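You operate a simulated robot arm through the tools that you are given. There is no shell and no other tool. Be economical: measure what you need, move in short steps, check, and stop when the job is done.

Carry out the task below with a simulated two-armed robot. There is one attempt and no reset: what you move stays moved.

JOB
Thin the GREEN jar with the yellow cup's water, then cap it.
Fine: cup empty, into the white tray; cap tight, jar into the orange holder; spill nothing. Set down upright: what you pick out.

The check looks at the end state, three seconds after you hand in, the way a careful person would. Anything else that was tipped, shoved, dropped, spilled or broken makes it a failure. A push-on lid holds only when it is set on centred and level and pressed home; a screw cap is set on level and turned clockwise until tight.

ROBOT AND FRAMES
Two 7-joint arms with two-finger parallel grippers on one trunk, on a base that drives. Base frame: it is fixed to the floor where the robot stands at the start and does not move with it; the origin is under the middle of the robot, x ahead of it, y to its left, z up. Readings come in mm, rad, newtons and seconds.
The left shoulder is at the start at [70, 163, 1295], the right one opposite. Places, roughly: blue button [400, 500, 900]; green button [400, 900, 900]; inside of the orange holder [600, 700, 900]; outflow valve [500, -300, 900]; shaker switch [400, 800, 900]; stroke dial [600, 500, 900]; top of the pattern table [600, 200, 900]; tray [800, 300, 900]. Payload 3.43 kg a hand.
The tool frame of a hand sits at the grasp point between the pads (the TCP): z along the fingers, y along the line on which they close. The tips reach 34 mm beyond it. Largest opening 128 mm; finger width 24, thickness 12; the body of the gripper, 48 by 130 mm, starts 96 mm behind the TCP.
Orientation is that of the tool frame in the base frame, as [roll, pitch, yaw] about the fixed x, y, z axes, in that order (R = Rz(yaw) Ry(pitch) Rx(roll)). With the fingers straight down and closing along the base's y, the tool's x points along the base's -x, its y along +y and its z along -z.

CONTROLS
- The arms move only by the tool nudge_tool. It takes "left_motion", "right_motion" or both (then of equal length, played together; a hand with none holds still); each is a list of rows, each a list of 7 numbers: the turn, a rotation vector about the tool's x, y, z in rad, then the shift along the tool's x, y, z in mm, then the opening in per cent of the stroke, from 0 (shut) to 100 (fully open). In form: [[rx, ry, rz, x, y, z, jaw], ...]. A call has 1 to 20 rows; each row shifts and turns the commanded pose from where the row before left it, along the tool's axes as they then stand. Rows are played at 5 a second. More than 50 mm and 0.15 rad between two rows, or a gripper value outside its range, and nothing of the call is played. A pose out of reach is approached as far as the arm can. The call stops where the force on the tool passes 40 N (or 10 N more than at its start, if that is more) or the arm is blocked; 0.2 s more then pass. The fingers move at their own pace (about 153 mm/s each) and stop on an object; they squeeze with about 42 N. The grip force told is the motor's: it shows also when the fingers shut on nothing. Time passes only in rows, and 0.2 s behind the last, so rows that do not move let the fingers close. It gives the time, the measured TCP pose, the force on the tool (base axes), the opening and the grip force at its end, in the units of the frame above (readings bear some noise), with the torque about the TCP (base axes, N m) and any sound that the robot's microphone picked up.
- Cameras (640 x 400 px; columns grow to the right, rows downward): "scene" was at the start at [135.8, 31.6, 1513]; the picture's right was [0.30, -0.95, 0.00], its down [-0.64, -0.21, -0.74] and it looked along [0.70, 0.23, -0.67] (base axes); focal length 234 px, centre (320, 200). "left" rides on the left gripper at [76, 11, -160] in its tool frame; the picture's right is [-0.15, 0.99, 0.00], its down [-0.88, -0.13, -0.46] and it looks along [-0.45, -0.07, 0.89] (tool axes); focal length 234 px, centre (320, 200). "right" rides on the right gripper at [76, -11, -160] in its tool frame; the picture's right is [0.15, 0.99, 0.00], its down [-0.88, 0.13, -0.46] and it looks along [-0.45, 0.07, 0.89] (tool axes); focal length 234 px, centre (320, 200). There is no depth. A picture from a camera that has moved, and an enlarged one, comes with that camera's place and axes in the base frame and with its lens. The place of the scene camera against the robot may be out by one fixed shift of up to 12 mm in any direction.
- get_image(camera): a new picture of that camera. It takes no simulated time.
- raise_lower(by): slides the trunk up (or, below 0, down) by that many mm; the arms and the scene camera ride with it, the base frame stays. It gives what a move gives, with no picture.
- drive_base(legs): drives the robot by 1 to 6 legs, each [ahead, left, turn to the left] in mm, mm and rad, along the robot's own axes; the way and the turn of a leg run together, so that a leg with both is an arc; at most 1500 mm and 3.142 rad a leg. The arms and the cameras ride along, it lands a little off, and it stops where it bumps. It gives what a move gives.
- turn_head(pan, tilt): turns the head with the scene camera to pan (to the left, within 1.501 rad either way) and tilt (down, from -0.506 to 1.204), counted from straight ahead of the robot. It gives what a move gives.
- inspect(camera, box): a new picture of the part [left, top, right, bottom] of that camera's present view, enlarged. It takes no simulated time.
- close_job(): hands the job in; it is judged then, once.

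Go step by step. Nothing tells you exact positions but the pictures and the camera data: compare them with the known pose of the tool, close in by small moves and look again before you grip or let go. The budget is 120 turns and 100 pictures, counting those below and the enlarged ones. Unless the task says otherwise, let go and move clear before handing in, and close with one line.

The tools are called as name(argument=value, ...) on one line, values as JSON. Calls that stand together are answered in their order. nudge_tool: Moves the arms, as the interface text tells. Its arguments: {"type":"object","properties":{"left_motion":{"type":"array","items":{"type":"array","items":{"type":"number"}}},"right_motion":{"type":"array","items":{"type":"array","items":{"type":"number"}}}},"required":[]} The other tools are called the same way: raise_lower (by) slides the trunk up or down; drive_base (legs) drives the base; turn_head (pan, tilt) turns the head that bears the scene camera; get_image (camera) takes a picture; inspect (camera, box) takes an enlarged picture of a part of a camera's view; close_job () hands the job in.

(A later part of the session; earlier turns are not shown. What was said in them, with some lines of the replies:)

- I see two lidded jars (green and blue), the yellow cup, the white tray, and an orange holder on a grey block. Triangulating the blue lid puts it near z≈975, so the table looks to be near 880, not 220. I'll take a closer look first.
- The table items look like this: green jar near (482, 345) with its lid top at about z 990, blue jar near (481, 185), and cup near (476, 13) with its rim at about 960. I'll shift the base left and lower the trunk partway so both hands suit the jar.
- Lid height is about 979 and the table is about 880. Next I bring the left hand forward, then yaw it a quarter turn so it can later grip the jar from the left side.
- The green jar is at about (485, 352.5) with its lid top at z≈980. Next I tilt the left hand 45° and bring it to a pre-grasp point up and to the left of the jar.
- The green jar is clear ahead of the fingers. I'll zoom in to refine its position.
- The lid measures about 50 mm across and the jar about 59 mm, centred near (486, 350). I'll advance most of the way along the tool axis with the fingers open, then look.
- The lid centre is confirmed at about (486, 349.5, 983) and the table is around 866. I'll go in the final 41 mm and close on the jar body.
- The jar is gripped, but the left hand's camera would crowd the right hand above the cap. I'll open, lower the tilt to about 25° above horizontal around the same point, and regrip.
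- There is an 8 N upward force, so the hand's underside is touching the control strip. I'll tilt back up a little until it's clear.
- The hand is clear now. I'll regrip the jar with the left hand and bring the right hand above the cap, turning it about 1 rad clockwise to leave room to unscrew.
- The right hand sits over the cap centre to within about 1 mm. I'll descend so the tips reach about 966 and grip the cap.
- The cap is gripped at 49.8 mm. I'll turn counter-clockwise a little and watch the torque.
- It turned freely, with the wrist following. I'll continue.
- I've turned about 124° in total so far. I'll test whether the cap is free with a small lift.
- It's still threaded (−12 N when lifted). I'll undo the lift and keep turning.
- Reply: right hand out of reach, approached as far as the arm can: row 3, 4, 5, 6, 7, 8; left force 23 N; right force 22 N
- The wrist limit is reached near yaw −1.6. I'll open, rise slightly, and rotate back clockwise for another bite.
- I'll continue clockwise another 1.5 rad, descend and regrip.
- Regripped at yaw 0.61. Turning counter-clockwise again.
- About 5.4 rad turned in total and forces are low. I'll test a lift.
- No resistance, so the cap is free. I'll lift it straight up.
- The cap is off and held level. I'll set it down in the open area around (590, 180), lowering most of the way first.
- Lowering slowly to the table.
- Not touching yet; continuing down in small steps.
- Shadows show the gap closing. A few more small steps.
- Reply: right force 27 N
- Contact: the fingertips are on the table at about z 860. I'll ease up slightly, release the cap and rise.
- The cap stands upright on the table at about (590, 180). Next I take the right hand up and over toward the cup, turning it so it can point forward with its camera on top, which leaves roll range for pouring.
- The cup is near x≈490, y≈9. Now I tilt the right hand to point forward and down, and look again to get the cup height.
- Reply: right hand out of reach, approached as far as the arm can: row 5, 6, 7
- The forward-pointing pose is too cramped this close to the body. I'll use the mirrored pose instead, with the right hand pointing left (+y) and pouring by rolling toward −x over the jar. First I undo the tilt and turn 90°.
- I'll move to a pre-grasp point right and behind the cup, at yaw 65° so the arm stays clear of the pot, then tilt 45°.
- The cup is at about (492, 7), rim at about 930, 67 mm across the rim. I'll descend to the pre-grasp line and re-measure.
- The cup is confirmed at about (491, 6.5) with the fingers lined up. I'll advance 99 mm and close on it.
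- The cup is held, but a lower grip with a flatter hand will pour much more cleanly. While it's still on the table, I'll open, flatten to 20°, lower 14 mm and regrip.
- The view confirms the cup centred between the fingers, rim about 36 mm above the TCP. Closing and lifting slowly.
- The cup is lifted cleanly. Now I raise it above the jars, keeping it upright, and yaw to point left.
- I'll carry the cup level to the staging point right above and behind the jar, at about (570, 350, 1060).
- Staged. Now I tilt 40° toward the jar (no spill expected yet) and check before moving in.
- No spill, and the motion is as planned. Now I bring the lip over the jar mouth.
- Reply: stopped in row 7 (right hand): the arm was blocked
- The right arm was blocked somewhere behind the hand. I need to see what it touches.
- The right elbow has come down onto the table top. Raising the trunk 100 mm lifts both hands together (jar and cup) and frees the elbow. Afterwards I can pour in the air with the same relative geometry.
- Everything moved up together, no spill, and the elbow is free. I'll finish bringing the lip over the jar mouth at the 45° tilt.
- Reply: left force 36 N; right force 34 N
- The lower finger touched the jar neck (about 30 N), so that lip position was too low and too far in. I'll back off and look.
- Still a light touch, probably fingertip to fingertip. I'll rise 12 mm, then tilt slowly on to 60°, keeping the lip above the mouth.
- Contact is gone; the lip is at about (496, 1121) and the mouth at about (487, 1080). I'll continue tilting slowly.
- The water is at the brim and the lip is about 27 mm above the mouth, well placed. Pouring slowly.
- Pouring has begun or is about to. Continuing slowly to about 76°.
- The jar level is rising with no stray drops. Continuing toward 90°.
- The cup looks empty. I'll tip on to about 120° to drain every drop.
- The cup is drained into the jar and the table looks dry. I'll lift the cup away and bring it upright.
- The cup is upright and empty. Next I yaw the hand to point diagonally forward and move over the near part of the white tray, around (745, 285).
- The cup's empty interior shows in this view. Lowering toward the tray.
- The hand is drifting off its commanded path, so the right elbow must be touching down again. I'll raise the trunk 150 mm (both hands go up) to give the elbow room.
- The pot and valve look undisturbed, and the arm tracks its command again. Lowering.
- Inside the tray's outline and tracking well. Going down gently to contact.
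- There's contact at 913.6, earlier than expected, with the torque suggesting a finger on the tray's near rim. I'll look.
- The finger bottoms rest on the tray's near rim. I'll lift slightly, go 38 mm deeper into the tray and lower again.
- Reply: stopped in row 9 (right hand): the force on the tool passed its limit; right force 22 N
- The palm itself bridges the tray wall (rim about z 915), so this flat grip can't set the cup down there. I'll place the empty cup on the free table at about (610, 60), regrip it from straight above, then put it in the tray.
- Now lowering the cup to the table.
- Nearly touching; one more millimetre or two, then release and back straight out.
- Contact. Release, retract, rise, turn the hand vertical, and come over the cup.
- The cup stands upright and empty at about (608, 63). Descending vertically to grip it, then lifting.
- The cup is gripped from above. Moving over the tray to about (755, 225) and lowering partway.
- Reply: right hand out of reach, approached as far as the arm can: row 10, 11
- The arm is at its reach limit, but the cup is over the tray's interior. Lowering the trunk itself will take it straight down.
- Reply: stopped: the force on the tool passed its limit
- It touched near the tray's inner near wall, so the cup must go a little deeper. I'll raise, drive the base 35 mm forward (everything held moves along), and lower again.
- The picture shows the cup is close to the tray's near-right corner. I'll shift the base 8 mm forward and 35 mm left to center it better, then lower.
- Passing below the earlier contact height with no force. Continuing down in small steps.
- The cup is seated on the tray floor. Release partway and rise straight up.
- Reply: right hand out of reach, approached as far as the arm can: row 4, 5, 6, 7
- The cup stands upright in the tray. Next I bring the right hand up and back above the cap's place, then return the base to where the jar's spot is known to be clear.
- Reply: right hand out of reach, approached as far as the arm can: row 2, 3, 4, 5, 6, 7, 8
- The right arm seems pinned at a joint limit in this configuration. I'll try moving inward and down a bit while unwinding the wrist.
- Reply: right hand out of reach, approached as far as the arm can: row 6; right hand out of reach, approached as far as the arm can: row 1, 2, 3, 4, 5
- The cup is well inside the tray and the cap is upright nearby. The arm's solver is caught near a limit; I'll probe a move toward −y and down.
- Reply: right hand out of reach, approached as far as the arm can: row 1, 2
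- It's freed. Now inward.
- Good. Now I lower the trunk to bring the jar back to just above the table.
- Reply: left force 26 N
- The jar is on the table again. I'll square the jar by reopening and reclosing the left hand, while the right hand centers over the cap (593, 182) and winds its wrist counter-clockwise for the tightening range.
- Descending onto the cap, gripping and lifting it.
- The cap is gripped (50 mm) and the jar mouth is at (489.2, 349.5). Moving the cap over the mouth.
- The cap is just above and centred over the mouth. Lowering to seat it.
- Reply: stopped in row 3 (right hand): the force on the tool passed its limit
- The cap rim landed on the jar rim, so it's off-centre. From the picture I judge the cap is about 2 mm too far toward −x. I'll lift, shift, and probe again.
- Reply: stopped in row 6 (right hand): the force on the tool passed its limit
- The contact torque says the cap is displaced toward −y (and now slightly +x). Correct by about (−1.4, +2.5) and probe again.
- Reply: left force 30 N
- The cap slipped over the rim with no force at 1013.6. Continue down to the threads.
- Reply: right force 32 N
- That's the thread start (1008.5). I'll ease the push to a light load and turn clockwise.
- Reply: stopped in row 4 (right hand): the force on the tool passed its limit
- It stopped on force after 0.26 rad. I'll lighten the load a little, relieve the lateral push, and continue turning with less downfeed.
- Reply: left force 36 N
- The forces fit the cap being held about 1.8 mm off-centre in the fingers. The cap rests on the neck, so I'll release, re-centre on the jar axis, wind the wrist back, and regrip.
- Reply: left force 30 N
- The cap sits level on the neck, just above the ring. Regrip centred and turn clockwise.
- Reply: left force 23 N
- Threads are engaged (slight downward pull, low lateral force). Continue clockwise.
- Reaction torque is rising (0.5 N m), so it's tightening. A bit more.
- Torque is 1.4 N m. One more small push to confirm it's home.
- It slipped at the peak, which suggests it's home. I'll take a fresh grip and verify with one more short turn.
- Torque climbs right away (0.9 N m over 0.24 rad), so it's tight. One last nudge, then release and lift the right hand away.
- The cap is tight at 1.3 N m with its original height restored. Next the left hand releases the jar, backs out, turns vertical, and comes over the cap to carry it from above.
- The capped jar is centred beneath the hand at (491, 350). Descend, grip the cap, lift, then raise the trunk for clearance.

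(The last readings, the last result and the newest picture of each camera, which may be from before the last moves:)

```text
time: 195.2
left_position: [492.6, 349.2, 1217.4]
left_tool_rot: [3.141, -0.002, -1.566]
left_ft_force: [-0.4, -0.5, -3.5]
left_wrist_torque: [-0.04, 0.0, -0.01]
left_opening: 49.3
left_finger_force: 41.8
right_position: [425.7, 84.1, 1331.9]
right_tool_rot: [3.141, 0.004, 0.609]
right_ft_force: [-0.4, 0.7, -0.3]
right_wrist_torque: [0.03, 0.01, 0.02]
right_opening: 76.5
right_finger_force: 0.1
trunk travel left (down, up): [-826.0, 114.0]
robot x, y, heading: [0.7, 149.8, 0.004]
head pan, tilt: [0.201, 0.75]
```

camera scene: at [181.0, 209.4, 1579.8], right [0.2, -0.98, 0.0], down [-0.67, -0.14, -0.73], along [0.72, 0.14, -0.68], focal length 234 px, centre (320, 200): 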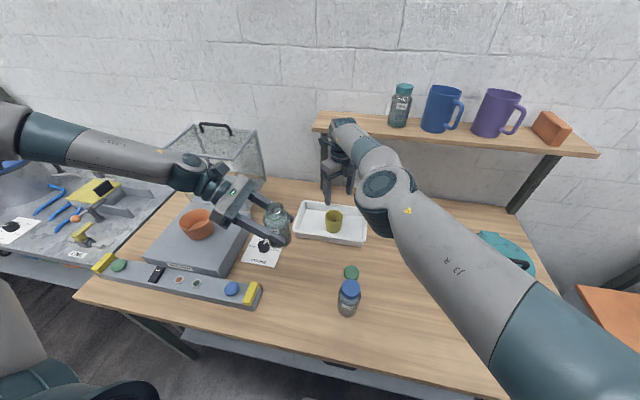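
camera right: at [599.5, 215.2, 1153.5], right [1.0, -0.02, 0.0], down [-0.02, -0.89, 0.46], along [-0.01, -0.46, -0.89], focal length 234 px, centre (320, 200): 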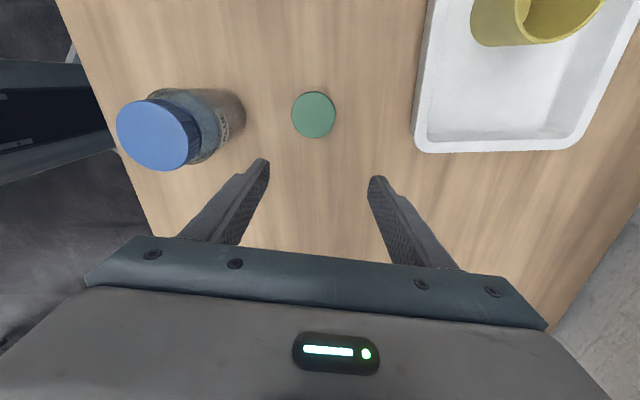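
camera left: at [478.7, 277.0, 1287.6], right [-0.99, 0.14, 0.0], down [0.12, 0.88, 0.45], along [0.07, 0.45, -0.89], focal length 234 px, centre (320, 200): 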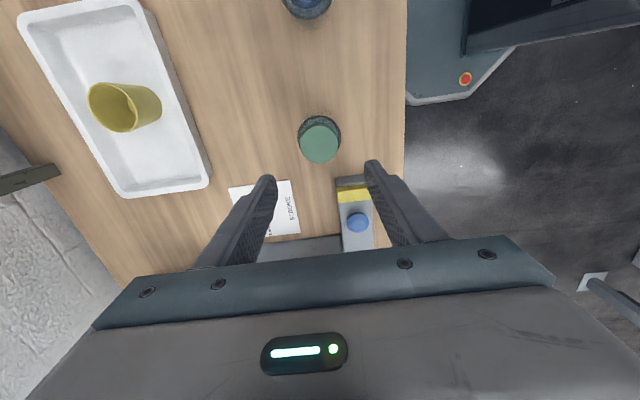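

The jar hangs by its cap (about 4 N). Drive left toward the holder, then extend forward to x≈610 and look.

drive_base(legs=[[0, 310, 0]])

nudge_tool(left_motion=[[0, 0, 0, 0, -39, 0, 30], [0, 0, 0, 0, -39, 0, 30], [0, 0, 0, 0, -39, 0, 30], [0, 0, 0, 0, 0, 0, 30]])

get_image(camera="left")

```text
time: 197.3
left_position: [492.0, 654.7, 1218.2]
left_tool_rot: [-3.14, 0.0, -1.563]
left_ft_force: [-0.5, 0.3, -3.0]
left_wrist_torque: [0.01, -0.04, -0.02]
left_opening: 49.1
left_finger_force: 41.9
right_position: [424.7, 386.8, 1331.4]
right_tool_rot: [-3.141, 0.002, 0.614]
right_ft_force: [1.2, -0.2, 1.0]
right_wrist_torque: [0.04, 0.04, -0.02]
right_opening: 77.0
right_finger_force: 0.1
trunk travel left (down, up): [-826.0, 114.0]
robot x, y, heading: [-0.5, 455.9, 0.007]
head pan, tilt: [0.201, 0.75]
```

```text
time: 198.3
left_position: [609.8, 659.6, 1218.7]
left_tool_rot: [-3.139, -0.002, -1.562]
left_ft_force: [-0.4, -0.4, -3.2]
left_wrist_torque: [0.02, -0.01, 0.01]
left_opening: 49.2
left_finger_force: 41.9
right_position: [425.4, 390.0, 1331.9]
right_tool_rot: [-3.141, 0.002, 0.613]
right_ft_force: [0.5, -0.4, 0.3]
right_wrist_torque: [0.0, -0.04, 0.0]
right_opening: 77.0
right_finger_force: 0.0
trunk travel left (down, up): [-826.0, 114.0]
robot x, y, heading: [-3.1, 459.1, -0.003]
head pan, tilt: [0.201, 0.75]
```

```text
1 pictures are left
camera left: at [599.5, 583.1, 1375.4], right [-0.99, 0.14, 0.0], down [0.12, 0.88, 0.45], along [0.06, 0.45, -0.89], focal length 234 px, centre (320, 200)
```

left: 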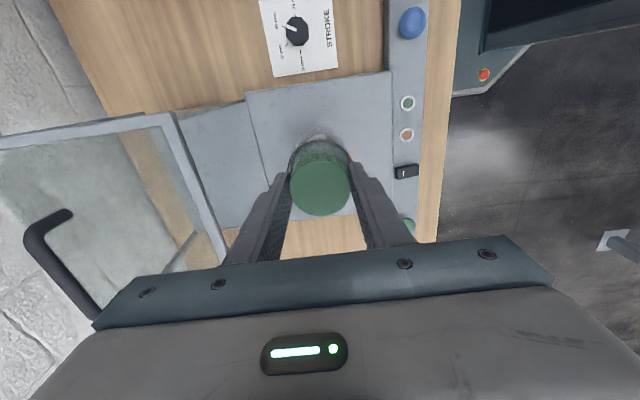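

The holder is hidden straight behind the jar, near (613, 743). I'll move the hand aside so my last picture can show it clearly.

nudge_tool(left_motion=[[0, 0, 0, -20, 39, 0, 30], [0, 0, 0, -20, 39, 0, 30], [0, 0, 0, -20, 39, 0, 30], [0, 0, 0, 0, 0, 0, 30], [0, 0, 0, 0, 0, 0, 30]])

inspect(camera="left", box=[170, 80, 410, 230])

```text
time: 199.5
left_position: [491.6, 718.2, 1219.6]
left_tool_rot: [3.141, 0.0, -1.563]
left_ft_force: [0.0, 0.2, -3.4]
left_wrist_torque: [-0.03, 0.0, -0.01]
left_opening: 49.1
left_finger_force: 42.6
right_position: [425.6, 390.8, 1331.3]
right_tool_rot: [-3.139, 0.003, 0.613]
right_ft_force: [0.5, 0.1, -0.3]
right_wrist_torque: [0.02, 0.02, 0.0]
right_opening: 76.8
right_finger_force: 0.0
trunk travel left (down, up): [-826.0, 114.0]
robot x, y, heading: [4.7, 457.6, 0.004]
head pan, tilt: [0.201, 0.75]
```

```text
2.67 times, centred on (290, 155) of left
camera zoom: at [481.8, 641.9, 1378.1], right [-0.99, 0.14, 0.0], down [0.12, 0.88, 0.45], along [0.06, 0.45, -0.89], focal length 624 px, centre (400, 320)
```

zoom: 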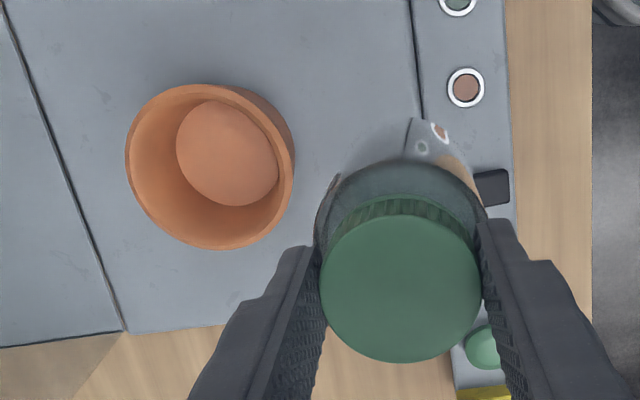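

The holder is clear now: centre about (619, 719), rim z≈975, floor ≈927, floor 75 mm wide against the 62 mm jar. I'll move over it and lower by the trunk until the jar bottom is just inside the rim.

nudge_tool(left_motion=[[0, 0, 0, 0, -32, 0, 30], [0, 0, 0, 0, -32, 0, 30], [0, 0, 0, 0, -32, 0, 30], [0, 0, 0, -1, -31, 0, 30], [0, 0, 0, 0, 0, 0, 30], [0, 0, 0, 0, 0, 0, 30]])

raise_lower(by=-100)

```text
time: 200.9
left_position: [617.6, 719.0, 1217.3]
left_tool_rot: [-3.139, -0.001, -1.562]
left_ft_force: [0.5, -1.0, -4.3]
left_wrist_torque: [-0.03, 0.0, -0.02]
left_opening: 48.8
left_finger_force: 42.2
right_position: [423.9, 389.9, 1332.3]
right_tool_rot: [-3.141, 0.003, 0.612]
right_ft_force: [-0.1, -0.4, 0.1]
right_wrist_torque: [0.01, -0.01, 0.05]
right_opening: 77.1
right_finger_force: 0.0
trunk travel left (down, up): [-826.0, 114.0]
robot x, y, heading: [5.0, 455.4, 0.005]
head pan, tilt: [0.201, 0.75]
```

```text
time: 202.2
left_position: [617.4, 718.9, 1117.2]
left_tool_rot: [-3.141, -0.001, -1.561]
left_ft_force: [-1.0, -1.4, -4.4]
left_wrist_torque: [-0.15, 0.26, -0.02]
left_opening: 48.6
left_finger_force: 42.2
right_position: [425.0, 389.0, 1232.4]
right_tool_rot: [-3.14, 0.0, 0.613]
right_ft_force: [-0.3, -1.0, 0.0]
right_wrist_torque: [-0.02, 0.01, 0.0]
right_opening: 76.6
right_finger_force: 0.0
trunk travel left (down, up): [-726.0, 214.0]
robot x, y, heading: [4.8, 454.8, 0.005]
head pan, tilt: [0.201, 0.75]
```

A faint lateral push (toward −x, −y) means the jar bottom grazes the holder's wall. I'll shift 3 mm that way and lower further.

nudge_tool(left_motion=[[0, 0, 0, 2, 3, 0, 30], [0, 0, 0, 0, 0, 0, 30]])

raise_lower(by=-12)

```text
time: 202.8
left_position: [614.0, 717.4, 1116.6]
left_tool_rot: [-3.14, 0.0, -1.564]
left_ft_force: [0.4, 0.3, -4.1]
left_wrist_torque: [-0.02, 0.01, -0.02]
left_opening: 48.5
left_finger_force: 42.1
right_position: [426.2, 389.7, 1231.4]
right_tool_rot: [-3.142, 0.003, 0.612]
right_ft_force: [-0.5, 1.0, 0.4]
right_wrist_torque: [0.0, -0.01, 0.0]
right_opening: 76.8
right_finger_force: 0.2
trunk travel left (down, up): [-726.0, 214.0]
robot x, y, heading: [0.0, 459.9, 0.005]
head pan, tilt: [0.201, 0.75]
```

```text
time: 203.4
left_position: [614.9, 716.2, 1105.5]
left_tool_rot: [-3.141, -0.003, -1.561]
left_ft_force: [-0.4, -0.6, -3.2]
left_wrist_torque: [0.0, -0.03, 0.02]
left_opening: 48.5
left_finger_force: 42.0
right_position: [425.7, 389.3, 1219.4]
right_tool_rot: [-3.141, 0.005, 0.612]
right_ft_force: [-0.1, 0.3, 0.0]
right_wrist_torque: [0.01, 0.02, -0.01]
right_opening: 76.9
right_finger_force: 0.2
trunk travel left (down, up): [-714.0, 226.0]
robot x, y, heading: [3.3, 457.7, 0.002]
head pan, tilt: [0.201, 0.75]
```

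The side load is gone. Continue down in small steps, watching for the floor.

raise_lower(by=-12)

raise_lower(by=-8)

```text
time: 204.0
left_position: [615.4, 716.9, 1092.9]
left_tool_rot: [3.141, -0.003, -1.562]
left_ft_force: [0.0, 0.0, -3.7]
left_wrist_torque: [-0.03, 0.0, -0.02]
left_opening: 48.5
left_finger_force: 42.2
right_position: [425.9, 389.0, 1207.4]
right_tool_rot: [3.141, 0.002, 0.612]
right_ft_force: [0.1, 0.0, -0.4]
right_wrist_torque: [-0.01, 0.05, 0.02]
right_opening: 76.7
right_finger_force: 0.0
trunk travel left (down, up): [-702.0, 238.0]
robot x, y, heading: [5.2, 458.5, 0.002]
head pan, tilt: [0.201, 0.75]
```

```text
time: 204.6
left_position: [613.3, 715.5, 1086.7]
left_tool_rot: [-3.138, -0.002, -1.562]
left_ft_force: [-0.8, -0.5, -0.8]
left_wrist_torque: [-0.02, 0.01, -0.03]
left_opening: 48.5
left_finger_force: 42.0
right_position: [424.0, 389.3, 1201.2]
right_tool_rot: [3.14, 0.0, 0.612]
right_ft_force: [0.2, 1.1, 0.1]
right_wrist_torque: [0.01, -0.01, 0.01]
right_opening: 76.7
right_finger_force: 0.1
trunk travel left (down, up): [-694.0, 246.0]
robot x, y, heading: [1.0, 452.2, 0.003]
head pan, tilt: [0.201, 0.75]
```

Weight is being taken up at jar-bottom z≈949. That agrees with a rim at 995 and center (613, 715), so this is the floor. A 2 mm press will confirm.

raise_lower(by=-2)

```text
time: 205.1
left_position: [614.1, 715.7, 1085.3]
left_tool_rot: [-3.138, -0.002, -1.561]
left_ft_force: [-2.5, 0.3, 10.1]
left_wrist_torque: [0.1, -0.01, -0.06]
left_opening: 48.3
left_finger_force: 42.1
right_position: [424.1, 390.0, 1197.5]
right_tool_rot: [3.141, 0.0, 0.612]
right_ft_force: [-0.4, 0.3, 0.2]
right_wrist_torque: [0.01, 0.0, 0.0]
right_opening: 76.8
right_finger_force: 0.1
trunk travel left (down, up): [-692.0, 248.0]
robot x, y, heading: [2.0, 456.6, 0.002]
head pan, tilt: [0.201, 0.75]
```

Firmly seated with a vertical load. Release and rise clear.

nudge_tool(left_motion=[[0, 0, 0, 0, 0, 0, 40], [0, 0, 0, 0, 0, 0, 52], [0, 0, 0, 0, 0, 0, 62], [0, 0, 0, 0, 0, -20, 62], [0, 0, 0, 0, 0, -40, 62], [0, 0, 0, 0, 0, -45, 62], [0, 0, 0, 0, 0, -45, 62]])

get_image(camera="left")

```text
time: 206.7
left_position: [616.6, 715.7, 1230.5]
left_tool_rot: [-3.139, -0.002, -1.561]
left_ft_force: [0.8, -0.1, -0.5]
left_wrist_torque: [0.01, -0.04, -0.02]
left_opening: 79.8
left_finger_force: 0.1
right_position: [424.2, 389.8, 1198.0]
right_tool_rot: [3.141, 0.002, 0.613]
right_ft_force: [-0.5, -0.7, 0.5]
right_wrist_torque: [0.03, -0.01, -0.02]
right_opening: 77.1
right_finger_force: 0.2
trunk travel left (down, up): [-692.0, 248.0]
robot x, y, heading: [2.6, 453.2, 0.007]
head pan, tilt: [0.201, 0.75]
```

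```text
refused: no pictures are left
```

The hands are clear, the cup is in the tray, the cap is tight and the jar is in the holder, so I'm handing in.

close_job()

```text
The job is handed in.
```

I poured the yellow cup's water into the green jar, screwed the cap tight (it held 1.3 N m), and set the jar in the orange holder. The empty cup is upright in the white tray and I saw no spill, but I had no pictures left to check the jar after letting go. While I worked, the right elbow pressed on the table twice (nothing looked moved when I checked), and the left hand briefly pressed the control strip.
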